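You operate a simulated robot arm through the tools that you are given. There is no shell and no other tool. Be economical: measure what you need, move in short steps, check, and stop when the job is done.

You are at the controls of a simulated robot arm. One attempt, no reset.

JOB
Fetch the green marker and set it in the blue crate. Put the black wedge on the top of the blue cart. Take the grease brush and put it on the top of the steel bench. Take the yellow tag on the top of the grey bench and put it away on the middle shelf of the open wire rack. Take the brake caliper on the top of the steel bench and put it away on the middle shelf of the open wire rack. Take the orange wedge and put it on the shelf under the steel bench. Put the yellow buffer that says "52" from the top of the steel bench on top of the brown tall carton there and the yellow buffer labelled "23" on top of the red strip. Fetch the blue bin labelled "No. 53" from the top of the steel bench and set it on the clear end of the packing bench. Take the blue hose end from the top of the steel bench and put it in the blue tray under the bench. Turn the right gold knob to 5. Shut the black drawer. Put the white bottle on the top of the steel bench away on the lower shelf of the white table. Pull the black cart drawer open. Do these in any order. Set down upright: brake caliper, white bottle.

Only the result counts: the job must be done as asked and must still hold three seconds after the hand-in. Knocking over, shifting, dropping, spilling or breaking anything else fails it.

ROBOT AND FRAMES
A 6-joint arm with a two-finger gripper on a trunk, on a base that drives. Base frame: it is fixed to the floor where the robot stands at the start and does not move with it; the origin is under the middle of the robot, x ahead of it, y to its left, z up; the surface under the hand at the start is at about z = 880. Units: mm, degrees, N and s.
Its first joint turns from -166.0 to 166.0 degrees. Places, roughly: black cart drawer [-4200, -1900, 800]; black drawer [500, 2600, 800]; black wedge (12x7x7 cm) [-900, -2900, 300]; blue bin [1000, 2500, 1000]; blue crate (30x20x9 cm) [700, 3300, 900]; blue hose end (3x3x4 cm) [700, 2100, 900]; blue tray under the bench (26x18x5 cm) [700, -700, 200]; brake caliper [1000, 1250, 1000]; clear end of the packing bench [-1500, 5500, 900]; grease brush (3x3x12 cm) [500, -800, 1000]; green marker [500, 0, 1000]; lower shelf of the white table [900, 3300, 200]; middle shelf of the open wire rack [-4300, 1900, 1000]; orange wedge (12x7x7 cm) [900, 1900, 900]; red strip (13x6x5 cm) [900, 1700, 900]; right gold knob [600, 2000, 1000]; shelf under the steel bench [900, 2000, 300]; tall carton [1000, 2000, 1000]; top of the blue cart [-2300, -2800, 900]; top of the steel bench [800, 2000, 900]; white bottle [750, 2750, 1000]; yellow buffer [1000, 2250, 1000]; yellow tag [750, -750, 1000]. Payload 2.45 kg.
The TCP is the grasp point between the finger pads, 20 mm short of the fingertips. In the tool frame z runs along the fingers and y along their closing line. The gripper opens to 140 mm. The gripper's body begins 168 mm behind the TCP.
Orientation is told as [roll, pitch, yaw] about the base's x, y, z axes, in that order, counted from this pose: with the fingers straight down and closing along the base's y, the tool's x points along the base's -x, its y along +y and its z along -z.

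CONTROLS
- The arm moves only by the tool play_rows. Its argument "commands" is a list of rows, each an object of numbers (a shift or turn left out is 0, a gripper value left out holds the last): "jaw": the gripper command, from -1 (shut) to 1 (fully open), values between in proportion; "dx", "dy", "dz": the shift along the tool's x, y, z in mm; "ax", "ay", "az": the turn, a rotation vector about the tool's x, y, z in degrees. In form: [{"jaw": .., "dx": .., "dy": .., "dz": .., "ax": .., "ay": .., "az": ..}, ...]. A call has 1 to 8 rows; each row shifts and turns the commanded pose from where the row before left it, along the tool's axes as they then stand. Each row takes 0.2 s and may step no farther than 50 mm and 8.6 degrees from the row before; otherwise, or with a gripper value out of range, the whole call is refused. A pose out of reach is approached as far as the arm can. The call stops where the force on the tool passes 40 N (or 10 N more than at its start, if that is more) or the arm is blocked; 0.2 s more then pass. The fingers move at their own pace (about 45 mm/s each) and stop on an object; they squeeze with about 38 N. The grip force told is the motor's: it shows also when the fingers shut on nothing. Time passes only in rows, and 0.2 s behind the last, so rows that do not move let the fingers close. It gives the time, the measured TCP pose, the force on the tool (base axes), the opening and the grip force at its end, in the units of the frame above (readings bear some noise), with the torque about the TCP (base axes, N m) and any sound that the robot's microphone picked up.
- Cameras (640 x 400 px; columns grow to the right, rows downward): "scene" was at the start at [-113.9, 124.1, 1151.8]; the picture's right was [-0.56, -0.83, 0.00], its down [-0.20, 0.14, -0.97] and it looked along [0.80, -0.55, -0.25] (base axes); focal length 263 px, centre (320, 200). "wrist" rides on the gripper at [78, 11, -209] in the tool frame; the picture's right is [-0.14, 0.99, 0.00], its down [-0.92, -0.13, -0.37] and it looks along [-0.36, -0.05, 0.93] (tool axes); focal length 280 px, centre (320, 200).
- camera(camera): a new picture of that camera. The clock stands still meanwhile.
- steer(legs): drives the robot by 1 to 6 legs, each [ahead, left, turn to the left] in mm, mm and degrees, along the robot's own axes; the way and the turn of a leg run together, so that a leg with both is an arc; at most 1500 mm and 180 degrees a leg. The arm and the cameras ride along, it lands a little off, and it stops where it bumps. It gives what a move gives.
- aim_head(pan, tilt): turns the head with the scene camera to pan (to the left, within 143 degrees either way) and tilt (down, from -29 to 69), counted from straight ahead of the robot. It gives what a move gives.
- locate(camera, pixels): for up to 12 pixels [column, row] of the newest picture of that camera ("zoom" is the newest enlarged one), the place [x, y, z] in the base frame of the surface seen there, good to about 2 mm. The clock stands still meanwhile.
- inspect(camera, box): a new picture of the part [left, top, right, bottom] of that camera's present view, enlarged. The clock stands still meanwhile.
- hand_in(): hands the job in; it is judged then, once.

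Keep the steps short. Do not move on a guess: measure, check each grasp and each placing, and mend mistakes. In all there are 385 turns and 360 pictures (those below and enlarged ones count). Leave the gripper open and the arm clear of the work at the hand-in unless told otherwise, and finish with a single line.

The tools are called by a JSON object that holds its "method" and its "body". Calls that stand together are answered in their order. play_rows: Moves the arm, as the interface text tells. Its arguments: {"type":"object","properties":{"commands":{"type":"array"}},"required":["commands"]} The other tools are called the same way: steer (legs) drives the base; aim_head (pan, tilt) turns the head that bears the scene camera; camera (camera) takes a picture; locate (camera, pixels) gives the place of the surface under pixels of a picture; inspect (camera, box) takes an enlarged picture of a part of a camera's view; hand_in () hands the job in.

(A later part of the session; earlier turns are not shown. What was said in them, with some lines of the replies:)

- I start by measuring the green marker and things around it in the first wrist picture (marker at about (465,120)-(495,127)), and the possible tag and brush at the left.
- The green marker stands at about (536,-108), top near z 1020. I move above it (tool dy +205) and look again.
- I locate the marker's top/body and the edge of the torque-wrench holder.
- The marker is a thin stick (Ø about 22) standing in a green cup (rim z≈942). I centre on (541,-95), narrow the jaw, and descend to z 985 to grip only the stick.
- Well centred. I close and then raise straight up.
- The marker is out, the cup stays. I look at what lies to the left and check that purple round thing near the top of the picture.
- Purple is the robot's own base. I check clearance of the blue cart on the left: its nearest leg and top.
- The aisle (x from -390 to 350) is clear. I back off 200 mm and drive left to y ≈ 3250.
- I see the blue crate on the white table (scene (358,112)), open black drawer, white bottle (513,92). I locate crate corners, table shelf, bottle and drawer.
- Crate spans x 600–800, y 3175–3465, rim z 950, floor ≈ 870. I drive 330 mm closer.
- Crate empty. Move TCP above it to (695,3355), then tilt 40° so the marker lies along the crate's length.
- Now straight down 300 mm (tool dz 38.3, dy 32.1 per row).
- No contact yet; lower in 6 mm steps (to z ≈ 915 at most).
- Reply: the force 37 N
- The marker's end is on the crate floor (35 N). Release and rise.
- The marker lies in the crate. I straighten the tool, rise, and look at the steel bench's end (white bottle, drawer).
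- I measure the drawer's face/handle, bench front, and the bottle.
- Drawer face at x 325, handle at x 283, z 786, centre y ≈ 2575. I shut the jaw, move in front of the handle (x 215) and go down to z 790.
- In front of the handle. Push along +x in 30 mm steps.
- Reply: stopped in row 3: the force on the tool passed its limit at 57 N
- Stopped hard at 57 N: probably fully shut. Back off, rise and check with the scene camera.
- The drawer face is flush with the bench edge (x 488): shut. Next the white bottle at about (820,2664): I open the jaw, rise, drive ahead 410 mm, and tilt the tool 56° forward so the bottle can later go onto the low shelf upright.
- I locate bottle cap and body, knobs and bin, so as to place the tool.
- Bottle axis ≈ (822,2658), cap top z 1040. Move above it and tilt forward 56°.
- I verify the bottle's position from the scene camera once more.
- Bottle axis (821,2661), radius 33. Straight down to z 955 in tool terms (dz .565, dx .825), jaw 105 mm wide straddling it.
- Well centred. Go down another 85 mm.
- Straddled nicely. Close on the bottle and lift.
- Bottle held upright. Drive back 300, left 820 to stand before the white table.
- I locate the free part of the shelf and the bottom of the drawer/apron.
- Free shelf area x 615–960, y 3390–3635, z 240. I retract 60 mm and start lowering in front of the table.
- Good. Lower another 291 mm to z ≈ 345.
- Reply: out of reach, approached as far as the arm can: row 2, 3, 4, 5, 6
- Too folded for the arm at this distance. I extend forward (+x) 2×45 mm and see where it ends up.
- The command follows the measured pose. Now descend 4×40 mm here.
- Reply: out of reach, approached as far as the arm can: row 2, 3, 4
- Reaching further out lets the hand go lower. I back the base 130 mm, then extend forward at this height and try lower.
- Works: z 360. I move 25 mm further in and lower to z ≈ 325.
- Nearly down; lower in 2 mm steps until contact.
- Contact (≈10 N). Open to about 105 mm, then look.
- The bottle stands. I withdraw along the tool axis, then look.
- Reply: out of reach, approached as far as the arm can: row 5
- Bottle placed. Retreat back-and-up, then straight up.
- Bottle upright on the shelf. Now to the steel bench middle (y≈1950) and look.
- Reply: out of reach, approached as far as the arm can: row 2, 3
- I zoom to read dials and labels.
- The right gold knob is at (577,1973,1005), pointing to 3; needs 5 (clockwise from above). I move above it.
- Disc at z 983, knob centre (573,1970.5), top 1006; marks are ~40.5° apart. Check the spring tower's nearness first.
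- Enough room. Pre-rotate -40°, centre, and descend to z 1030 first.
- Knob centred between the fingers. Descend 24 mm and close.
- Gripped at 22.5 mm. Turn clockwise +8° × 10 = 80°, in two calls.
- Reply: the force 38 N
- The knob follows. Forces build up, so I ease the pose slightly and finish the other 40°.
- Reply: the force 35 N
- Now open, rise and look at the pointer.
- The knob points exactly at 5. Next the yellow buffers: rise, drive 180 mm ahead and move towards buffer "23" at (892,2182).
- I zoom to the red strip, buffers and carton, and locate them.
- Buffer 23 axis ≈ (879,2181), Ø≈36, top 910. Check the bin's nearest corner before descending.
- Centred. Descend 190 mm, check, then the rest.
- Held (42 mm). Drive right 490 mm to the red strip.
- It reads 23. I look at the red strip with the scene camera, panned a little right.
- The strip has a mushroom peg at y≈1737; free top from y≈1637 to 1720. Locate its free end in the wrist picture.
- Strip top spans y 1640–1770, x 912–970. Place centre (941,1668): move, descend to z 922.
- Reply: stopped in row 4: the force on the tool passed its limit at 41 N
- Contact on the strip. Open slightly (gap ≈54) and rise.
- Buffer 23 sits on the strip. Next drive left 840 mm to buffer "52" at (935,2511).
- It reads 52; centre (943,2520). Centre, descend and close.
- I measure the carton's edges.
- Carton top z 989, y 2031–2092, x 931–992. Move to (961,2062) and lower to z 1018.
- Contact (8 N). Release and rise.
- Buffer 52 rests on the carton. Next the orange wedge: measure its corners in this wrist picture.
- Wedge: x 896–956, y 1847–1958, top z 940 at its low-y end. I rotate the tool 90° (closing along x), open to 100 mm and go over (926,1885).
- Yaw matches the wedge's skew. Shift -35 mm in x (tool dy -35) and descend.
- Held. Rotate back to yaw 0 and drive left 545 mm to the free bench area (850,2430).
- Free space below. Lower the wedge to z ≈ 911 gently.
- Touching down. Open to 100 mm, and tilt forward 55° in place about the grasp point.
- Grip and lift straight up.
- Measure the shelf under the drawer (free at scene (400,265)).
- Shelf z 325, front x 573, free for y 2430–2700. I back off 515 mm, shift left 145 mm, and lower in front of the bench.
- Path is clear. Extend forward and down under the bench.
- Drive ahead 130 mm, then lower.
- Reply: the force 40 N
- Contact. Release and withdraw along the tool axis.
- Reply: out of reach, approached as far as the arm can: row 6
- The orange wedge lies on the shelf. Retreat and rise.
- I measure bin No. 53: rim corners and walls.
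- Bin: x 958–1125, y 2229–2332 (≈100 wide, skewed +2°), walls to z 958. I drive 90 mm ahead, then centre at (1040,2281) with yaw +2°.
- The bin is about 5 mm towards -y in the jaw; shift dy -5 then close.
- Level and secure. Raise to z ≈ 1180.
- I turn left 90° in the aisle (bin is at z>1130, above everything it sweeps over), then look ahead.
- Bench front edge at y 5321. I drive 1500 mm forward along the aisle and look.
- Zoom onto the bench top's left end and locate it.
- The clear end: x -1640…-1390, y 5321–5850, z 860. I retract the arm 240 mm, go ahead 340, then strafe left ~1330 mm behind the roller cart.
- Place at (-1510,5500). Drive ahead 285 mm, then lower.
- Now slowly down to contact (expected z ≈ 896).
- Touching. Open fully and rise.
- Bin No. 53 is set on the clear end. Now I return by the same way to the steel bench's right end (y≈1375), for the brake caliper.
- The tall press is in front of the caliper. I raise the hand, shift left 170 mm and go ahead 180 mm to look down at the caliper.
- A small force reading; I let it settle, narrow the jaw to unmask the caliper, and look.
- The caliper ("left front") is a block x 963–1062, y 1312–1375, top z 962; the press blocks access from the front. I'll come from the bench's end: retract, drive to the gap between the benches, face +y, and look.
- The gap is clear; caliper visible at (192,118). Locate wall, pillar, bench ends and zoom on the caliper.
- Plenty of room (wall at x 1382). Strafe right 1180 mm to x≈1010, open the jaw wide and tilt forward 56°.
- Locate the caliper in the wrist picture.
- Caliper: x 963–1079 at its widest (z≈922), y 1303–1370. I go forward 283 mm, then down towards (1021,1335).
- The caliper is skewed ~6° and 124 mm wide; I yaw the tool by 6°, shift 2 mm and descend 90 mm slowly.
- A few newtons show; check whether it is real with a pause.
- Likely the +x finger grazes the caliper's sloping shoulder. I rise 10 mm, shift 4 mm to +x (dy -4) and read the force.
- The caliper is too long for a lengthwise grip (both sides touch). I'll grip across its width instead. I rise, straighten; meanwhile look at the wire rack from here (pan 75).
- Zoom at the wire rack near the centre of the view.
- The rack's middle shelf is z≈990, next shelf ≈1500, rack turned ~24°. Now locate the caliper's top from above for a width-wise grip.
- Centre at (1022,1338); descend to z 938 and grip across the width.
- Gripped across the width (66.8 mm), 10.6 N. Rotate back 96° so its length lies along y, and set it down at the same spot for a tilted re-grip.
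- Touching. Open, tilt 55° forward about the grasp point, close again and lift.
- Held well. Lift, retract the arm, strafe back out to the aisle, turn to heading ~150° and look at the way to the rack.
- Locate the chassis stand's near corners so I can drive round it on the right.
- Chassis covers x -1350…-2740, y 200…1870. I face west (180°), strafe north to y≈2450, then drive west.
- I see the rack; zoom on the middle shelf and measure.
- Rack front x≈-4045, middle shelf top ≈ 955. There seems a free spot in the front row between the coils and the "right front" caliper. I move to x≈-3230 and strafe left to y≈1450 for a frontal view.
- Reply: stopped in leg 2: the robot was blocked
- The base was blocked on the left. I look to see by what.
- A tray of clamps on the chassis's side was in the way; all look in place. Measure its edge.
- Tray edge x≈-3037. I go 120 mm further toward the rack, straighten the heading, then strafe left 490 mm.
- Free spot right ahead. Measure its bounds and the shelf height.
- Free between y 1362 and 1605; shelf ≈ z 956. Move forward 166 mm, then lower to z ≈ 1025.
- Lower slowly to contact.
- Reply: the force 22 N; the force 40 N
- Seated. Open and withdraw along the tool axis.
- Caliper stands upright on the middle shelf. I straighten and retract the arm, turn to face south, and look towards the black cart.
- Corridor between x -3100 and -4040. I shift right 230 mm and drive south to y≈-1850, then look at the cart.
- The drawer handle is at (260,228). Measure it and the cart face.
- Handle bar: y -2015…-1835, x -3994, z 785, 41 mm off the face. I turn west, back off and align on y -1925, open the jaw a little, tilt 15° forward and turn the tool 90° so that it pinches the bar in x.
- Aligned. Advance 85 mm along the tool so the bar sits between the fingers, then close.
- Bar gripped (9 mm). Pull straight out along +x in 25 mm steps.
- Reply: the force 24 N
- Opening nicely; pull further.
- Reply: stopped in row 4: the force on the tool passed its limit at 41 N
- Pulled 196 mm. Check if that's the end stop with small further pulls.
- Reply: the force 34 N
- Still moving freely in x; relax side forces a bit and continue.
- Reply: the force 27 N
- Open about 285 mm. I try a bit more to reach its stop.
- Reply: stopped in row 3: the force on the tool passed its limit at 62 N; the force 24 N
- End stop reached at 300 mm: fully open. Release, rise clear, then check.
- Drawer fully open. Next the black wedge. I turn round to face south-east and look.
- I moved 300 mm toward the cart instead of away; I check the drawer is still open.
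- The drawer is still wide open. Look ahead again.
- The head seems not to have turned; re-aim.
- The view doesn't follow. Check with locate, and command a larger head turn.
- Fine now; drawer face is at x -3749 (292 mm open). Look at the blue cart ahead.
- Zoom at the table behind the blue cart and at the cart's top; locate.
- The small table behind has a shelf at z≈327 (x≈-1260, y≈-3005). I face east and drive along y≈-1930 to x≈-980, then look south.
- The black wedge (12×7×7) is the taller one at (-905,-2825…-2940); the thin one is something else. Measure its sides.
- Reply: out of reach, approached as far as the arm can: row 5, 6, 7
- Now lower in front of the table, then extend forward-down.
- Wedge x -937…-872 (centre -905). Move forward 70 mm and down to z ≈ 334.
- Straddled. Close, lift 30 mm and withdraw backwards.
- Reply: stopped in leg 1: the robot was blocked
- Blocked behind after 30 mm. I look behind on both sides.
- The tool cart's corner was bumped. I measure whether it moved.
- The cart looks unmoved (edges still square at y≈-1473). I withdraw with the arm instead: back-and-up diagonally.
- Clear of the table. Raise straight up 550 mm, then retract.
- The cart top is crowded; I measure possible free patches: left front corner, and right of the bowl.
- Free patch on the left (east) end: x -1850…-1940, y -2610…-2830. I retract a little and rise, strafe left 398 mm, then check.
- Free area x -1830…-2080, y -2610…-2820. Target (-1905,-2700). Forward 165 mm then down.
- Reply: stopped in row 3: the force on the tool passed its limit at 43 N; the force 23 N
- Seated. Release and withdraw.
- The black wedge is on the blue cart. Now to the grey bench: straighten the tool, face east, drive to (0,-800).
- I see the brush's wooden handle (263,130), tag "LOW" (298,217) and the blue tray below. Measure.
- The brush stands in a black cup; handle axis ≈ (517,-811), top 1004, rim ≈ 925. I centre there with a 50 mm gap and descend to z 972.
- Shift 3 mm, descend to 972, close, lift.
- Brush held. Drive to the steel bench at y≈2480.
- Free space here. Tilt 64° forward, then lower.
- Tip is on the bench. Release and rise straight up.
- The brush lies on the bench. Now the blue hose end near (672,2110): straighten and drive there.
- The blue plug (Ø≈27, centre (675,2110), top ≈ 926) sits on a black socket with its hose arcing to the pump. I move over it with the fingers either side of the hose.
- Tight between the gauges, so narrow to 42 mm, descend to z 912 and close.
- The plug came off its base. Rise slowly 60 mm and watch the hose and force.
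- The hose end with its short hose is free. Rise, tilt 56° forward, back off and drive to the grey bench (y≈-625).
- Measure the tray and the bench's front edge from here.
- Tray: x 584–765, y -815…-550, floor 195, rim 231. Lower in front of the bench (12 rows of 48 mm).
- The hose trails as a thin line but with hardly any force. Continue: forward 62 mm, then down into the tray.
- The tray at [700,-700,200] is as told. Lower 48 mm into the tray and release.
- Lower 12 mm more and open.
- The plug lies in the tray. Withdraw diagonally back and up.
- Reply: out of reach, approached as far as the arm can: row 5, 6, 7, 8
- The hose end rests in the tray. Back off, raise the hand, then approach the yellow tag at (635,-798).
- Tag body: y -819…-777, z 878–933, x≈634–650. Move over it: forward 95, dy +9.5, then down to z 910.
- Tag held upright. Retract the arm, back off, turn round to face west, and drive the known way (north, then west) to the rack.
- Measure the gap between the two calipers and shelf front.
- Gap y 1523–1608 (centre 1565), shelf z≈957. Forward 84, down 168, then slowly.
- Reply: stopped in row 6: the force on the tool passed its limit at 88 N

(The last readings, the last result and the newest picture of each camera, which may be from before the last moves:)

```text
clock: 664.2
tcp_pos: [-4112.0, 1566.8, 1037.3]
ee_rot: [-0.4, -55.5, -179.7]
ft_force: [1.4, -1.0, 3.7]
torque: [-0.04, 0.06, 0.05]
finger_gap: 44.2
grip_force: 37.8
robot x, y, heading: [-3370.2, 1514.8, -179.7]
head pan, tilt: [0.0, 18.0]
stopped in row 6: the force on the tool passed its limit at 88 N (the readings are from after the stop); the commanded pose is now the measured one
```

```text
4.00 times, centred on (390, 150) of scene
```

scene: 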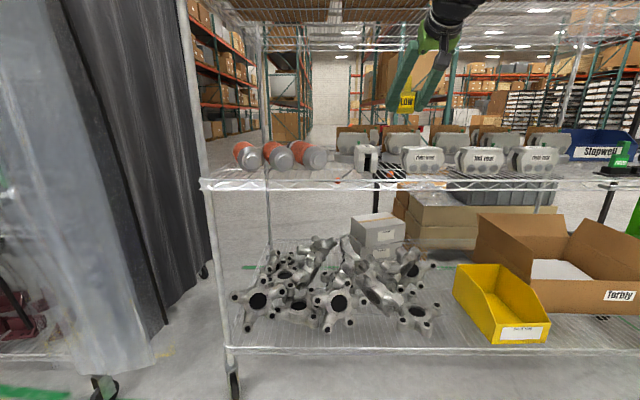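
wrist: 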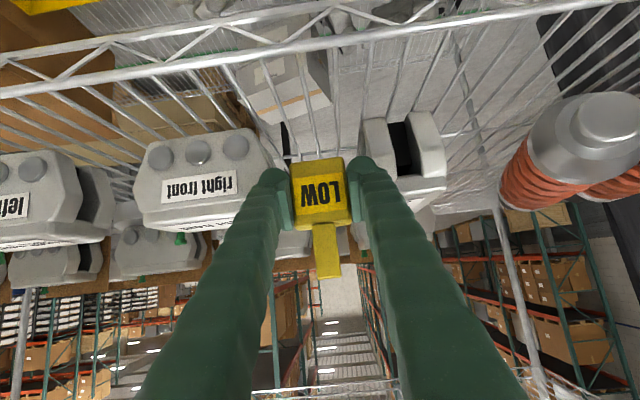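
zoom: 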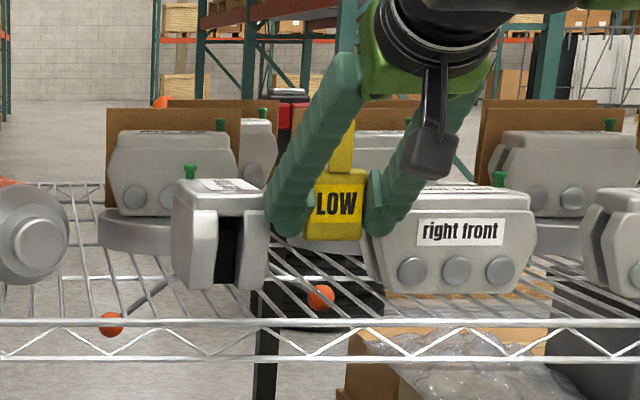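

A finger hit something (88 N). I rise a little and check whether anything moved.

{"method": "play_rows", "body": {"commands": [{"dz": -23.9, "dx": -34.5}, {"dz": -23.9, "dx": -34.5}, {"dz": -34.5, "dx": 23.9}, {}]}}

{"method": "camera", "body": {"camera": "wrist"}}

{"method": "inspect", "body": {"camera": "scene", "box": [320, 130, 460, 200]}}

{"method": "locate", "body": {"camera": "scene", "pixels": [[367, 160], [402, 160], [425, 160], [357, 158], [370, 150]]}}

```text
clock: 665.2
tcp_pos: [-4068.7, 1566.4, 1120.9]
ee_rot: [-0.4, -55.6, -179.9]
ft_force: [-1.4, 0.2, -0.4]
torque: [0.01, 0.01, 0.0]
finger_gap: 44.4
grip_force: 38.0
robot x, y, heading: [-3368.5, 1512.5, -179.8]
head pan, tilt: [0.0, 18.0]
```

```text
128 pictures are left
```

wrist: 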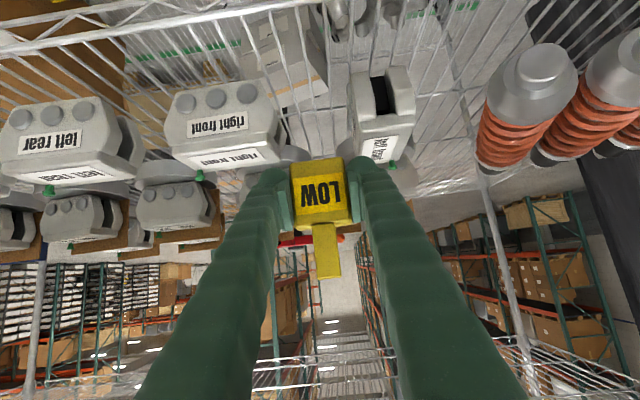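

```text
4.57 times, centred on (390, 165) of scene
```

zoom: 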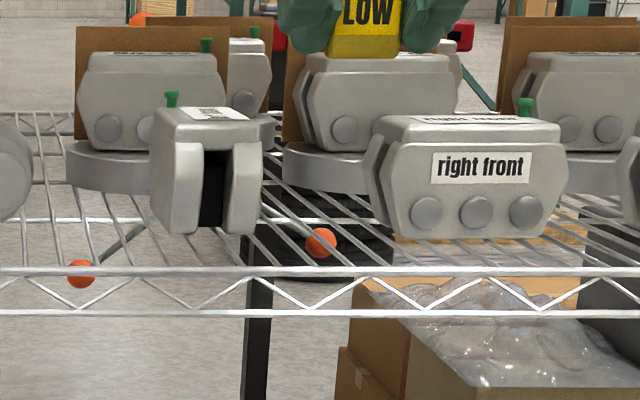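

```text
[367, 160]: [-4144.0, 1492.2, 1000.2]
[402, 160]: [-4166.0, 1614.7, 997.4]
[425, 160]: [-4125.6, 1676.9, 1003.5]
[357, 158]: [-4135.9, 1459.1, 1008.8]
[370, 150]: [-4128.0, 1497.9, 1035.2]
```

Only my own caliper was nudged slightly (still upright); "right front" hasn't moved. New plan: lay the tag flat in the front strip with its top pointing into the gap: back off, bring the tool vertical (the tag leans inward), then set it down from the front.

{"method": "play_rows", "body": {"commands": [{"dz": -37, "dx": 25.6}, {"dz": -37, "dx": 25.6}, {"ay": 8}, {"ay": 8}, {"ay": 8}, {"ay": 8}, {"ay": 8}, {"ay": 8}]}}

{"method": "play_rows", "body": {"commands": [{"ay": 7.5}, {"dz": 40}, {"dz": 35}, {"dx": -40}, {"dx": -40}, {}]}}

{"method": "camera", "body": {"camera": "wrist"}}

{"method": "inspect", "body": {"camera": "scene", "box": [300, 60, 480, 200]}}

```text
clock: 667.0
tcp_pos: [-3979.2, 1566.5, 1121.4]
ee_rot: [-0.1, -7.4, 179.9]
ft_force: [0.4, -0.6, 0.0]
torque: [0.01, 0.07, 0.02]
finger_gap: 44.1
grip_force: 37.2
robot x, y, heading: [-3369.8, 1514.3, -179.7]
head pan, tilt: [0.0, 18.0]
```

```text
clock: 668.4
tcp_pos: [-4061.1, 1566.2, 1044.7]
ee_rot: [-0.2, 0.0, 179.9]
ft_force: [-0.2, -0.7, -0.2]
torque: [0.04, 0.01, 0.02]
finger_gap: 44.1
grip_force: 37.6
robot x, y, heading: [-3374.0, 1512.6, -179.4]
head pan, tilt: [0.0, 18.0]
```

```text
126 pictures are left
```

wrist: 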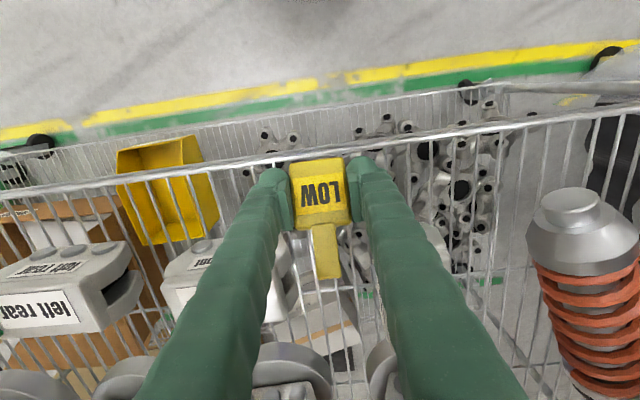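

```text
2.86 times, centred on (390, 130) of scene
```

zoom: 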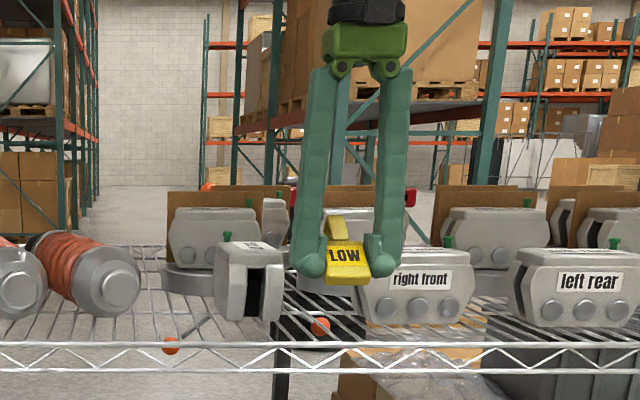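

Good. Forward 32 mm and down to z ≈ 987.

{"method": "play_rows", "body": {"commands": [{"dx": -32}, {"dz": 30}, {"dz": 20}, {"dz": 7}, {}]}}

{"method": "inspect", "body": {"camera": "scene", "box": [320, 100, 460, 200]}}

{"method": "camera", "body": {"camera": "wrist"}}

```text
clock: 669.6
tcp_pos: [-4093.1, 1566.9, 987.6]
ee_rot: [-0.2, -0.1, 179.8]
ft_force: [-0.2, -0.2, -0.2]
torque: [0.0, 0.0, 0.02]
finger_gap: 43.9
grip_force: 38.5
robot x, y, heading: [-3374.6, 1510.3, -179.3]
head pan, tilt: [0.0, 18.0]
```

```text
4.00 times, centred on (390, 150) of scene
```

zoom: 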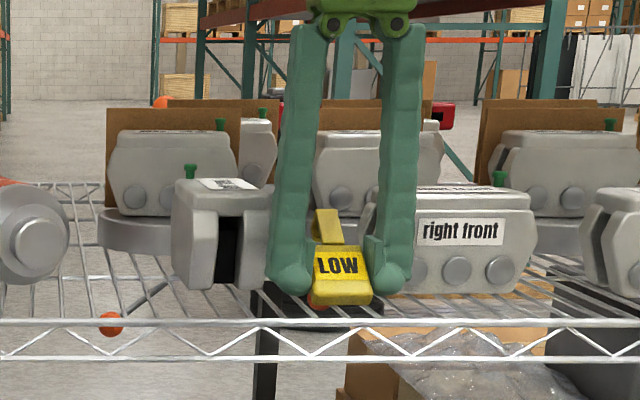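

```text
123 pictures are left
```

wrist: 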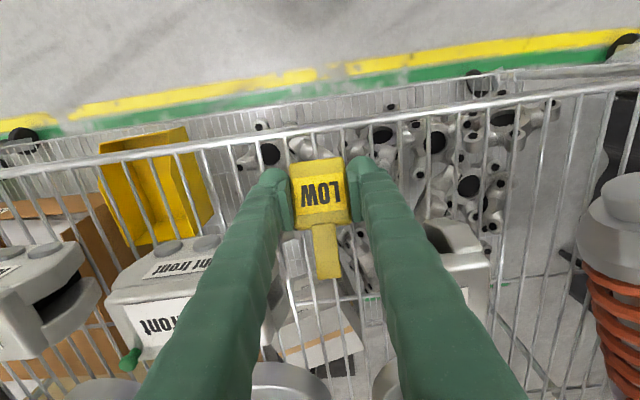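

{"method": "play_rows", "body": {"commands": [{"dz": 2}, {"dz": 2}, {"dz": 1.5}, {"dz": 1.5}, {}]}}

```text
clock: 670.8
tcp_pos: [-4092.3, 1568.2, 981.4]
ee_rot: [-0.1, -0.2, 180.0]
ft_force: [-4.6, 2.3, 33.6]
torque: [0.02, -0.53, 0.01]
finger_gap: 44.0
grip_force: 37.9
robot x, y, heading: [-3371.8, 1512.7, -179.6]
head pan, tilt: [0.0, 18.0]
```

Contact. Open to 56 mm and rise.

{"method": "play_rows", "body": {"commands": [{"dz": -1, "jaw": -0.2}, {}, {}, {}, {"dz": -25}, {"dz": -30}, {"dx": 40}, {"dx": 40}]}}

{"method": "camera", "body": {"camera": "wrist"}}

{"method": "inspect", "body": {"camera": "scene", "box": [320, 100, 460, 200]}}

```text
clock: 672.6
tcp_pos: [-4013.2, 1566.7, 1036.9]
ee_rot: [-0.1, 0.0, 179.7]
ft_force: [-0.4, 0.7, 0.3]
torque: [-0.02, -0.08, -0.01]
finger_gap: 56.0
grip_force: 0.0
robot x, y, heading: [-3373.5, 1514.7, -179.8]
head pan, tilt: [0.0, 18.0]
```

```text
122 pictures are left
```

wrist: 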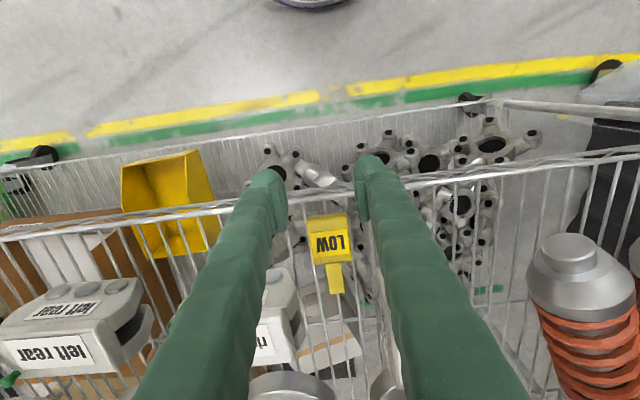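

```text
4.00 times, centred on (390, 150) of scene
```

zoom: 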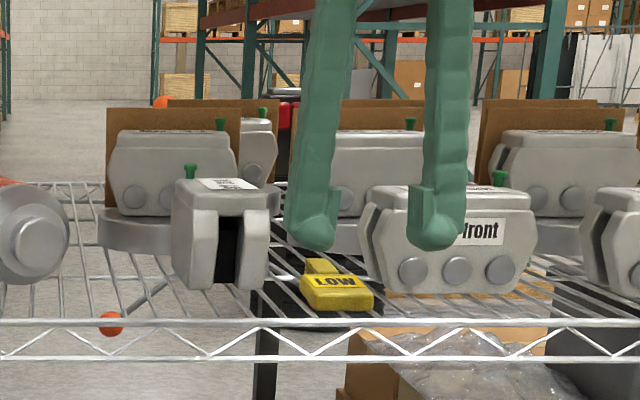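

Tag lies on the middle shelf, caliper stands. Retract the arm clear of the rack and open the gripper.

{"method": "play_rows", "body": {"commands": [{"dx": 40}, {"dx": 40}, {"dx": 40}, {"dz": -40, "jaw": 0.8}, {"dz": -40}, {}, {}, {}]}}

{"method": "camera", "body": {"camera": "scene"}}

```text
clock: 674.4
tcp_pos: [-3893.0, 1566.5, 1115.9]
ee_rot: [-0.2, -0.2, 179.9]
ft_force: [0.3, 0.3, 0.2]
torque: [0.0, -0.01, -0.02]
finger_gap: 126.0
grip_force: 0.1
robot x, y, heading: [-3372.7, 1514.7, -179.8]
head pan, tilt: [0.0, 18.0]
```

```text
120 pictures are left
```

scene: 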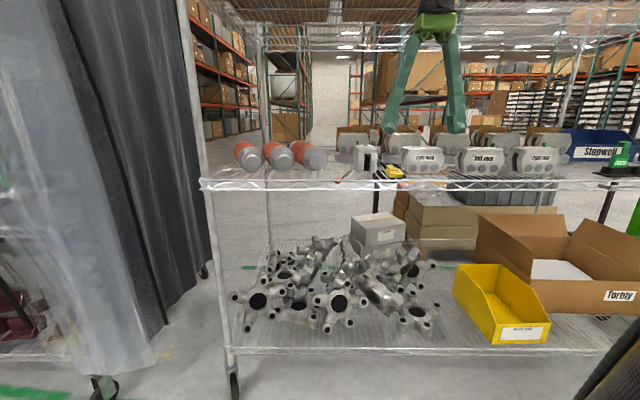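

All tasks are done and checked; the gripper is open and clear of the rack. Handing in.

{"method": "hand_in", "body": {}}

```text
The job is handed in.
```

I completed all 13 parts of the job and handed it in. One placed caliper was nudged slightly but stayed upright, and the base bumped the chassis tray and a tool cart; neither looked shifted.
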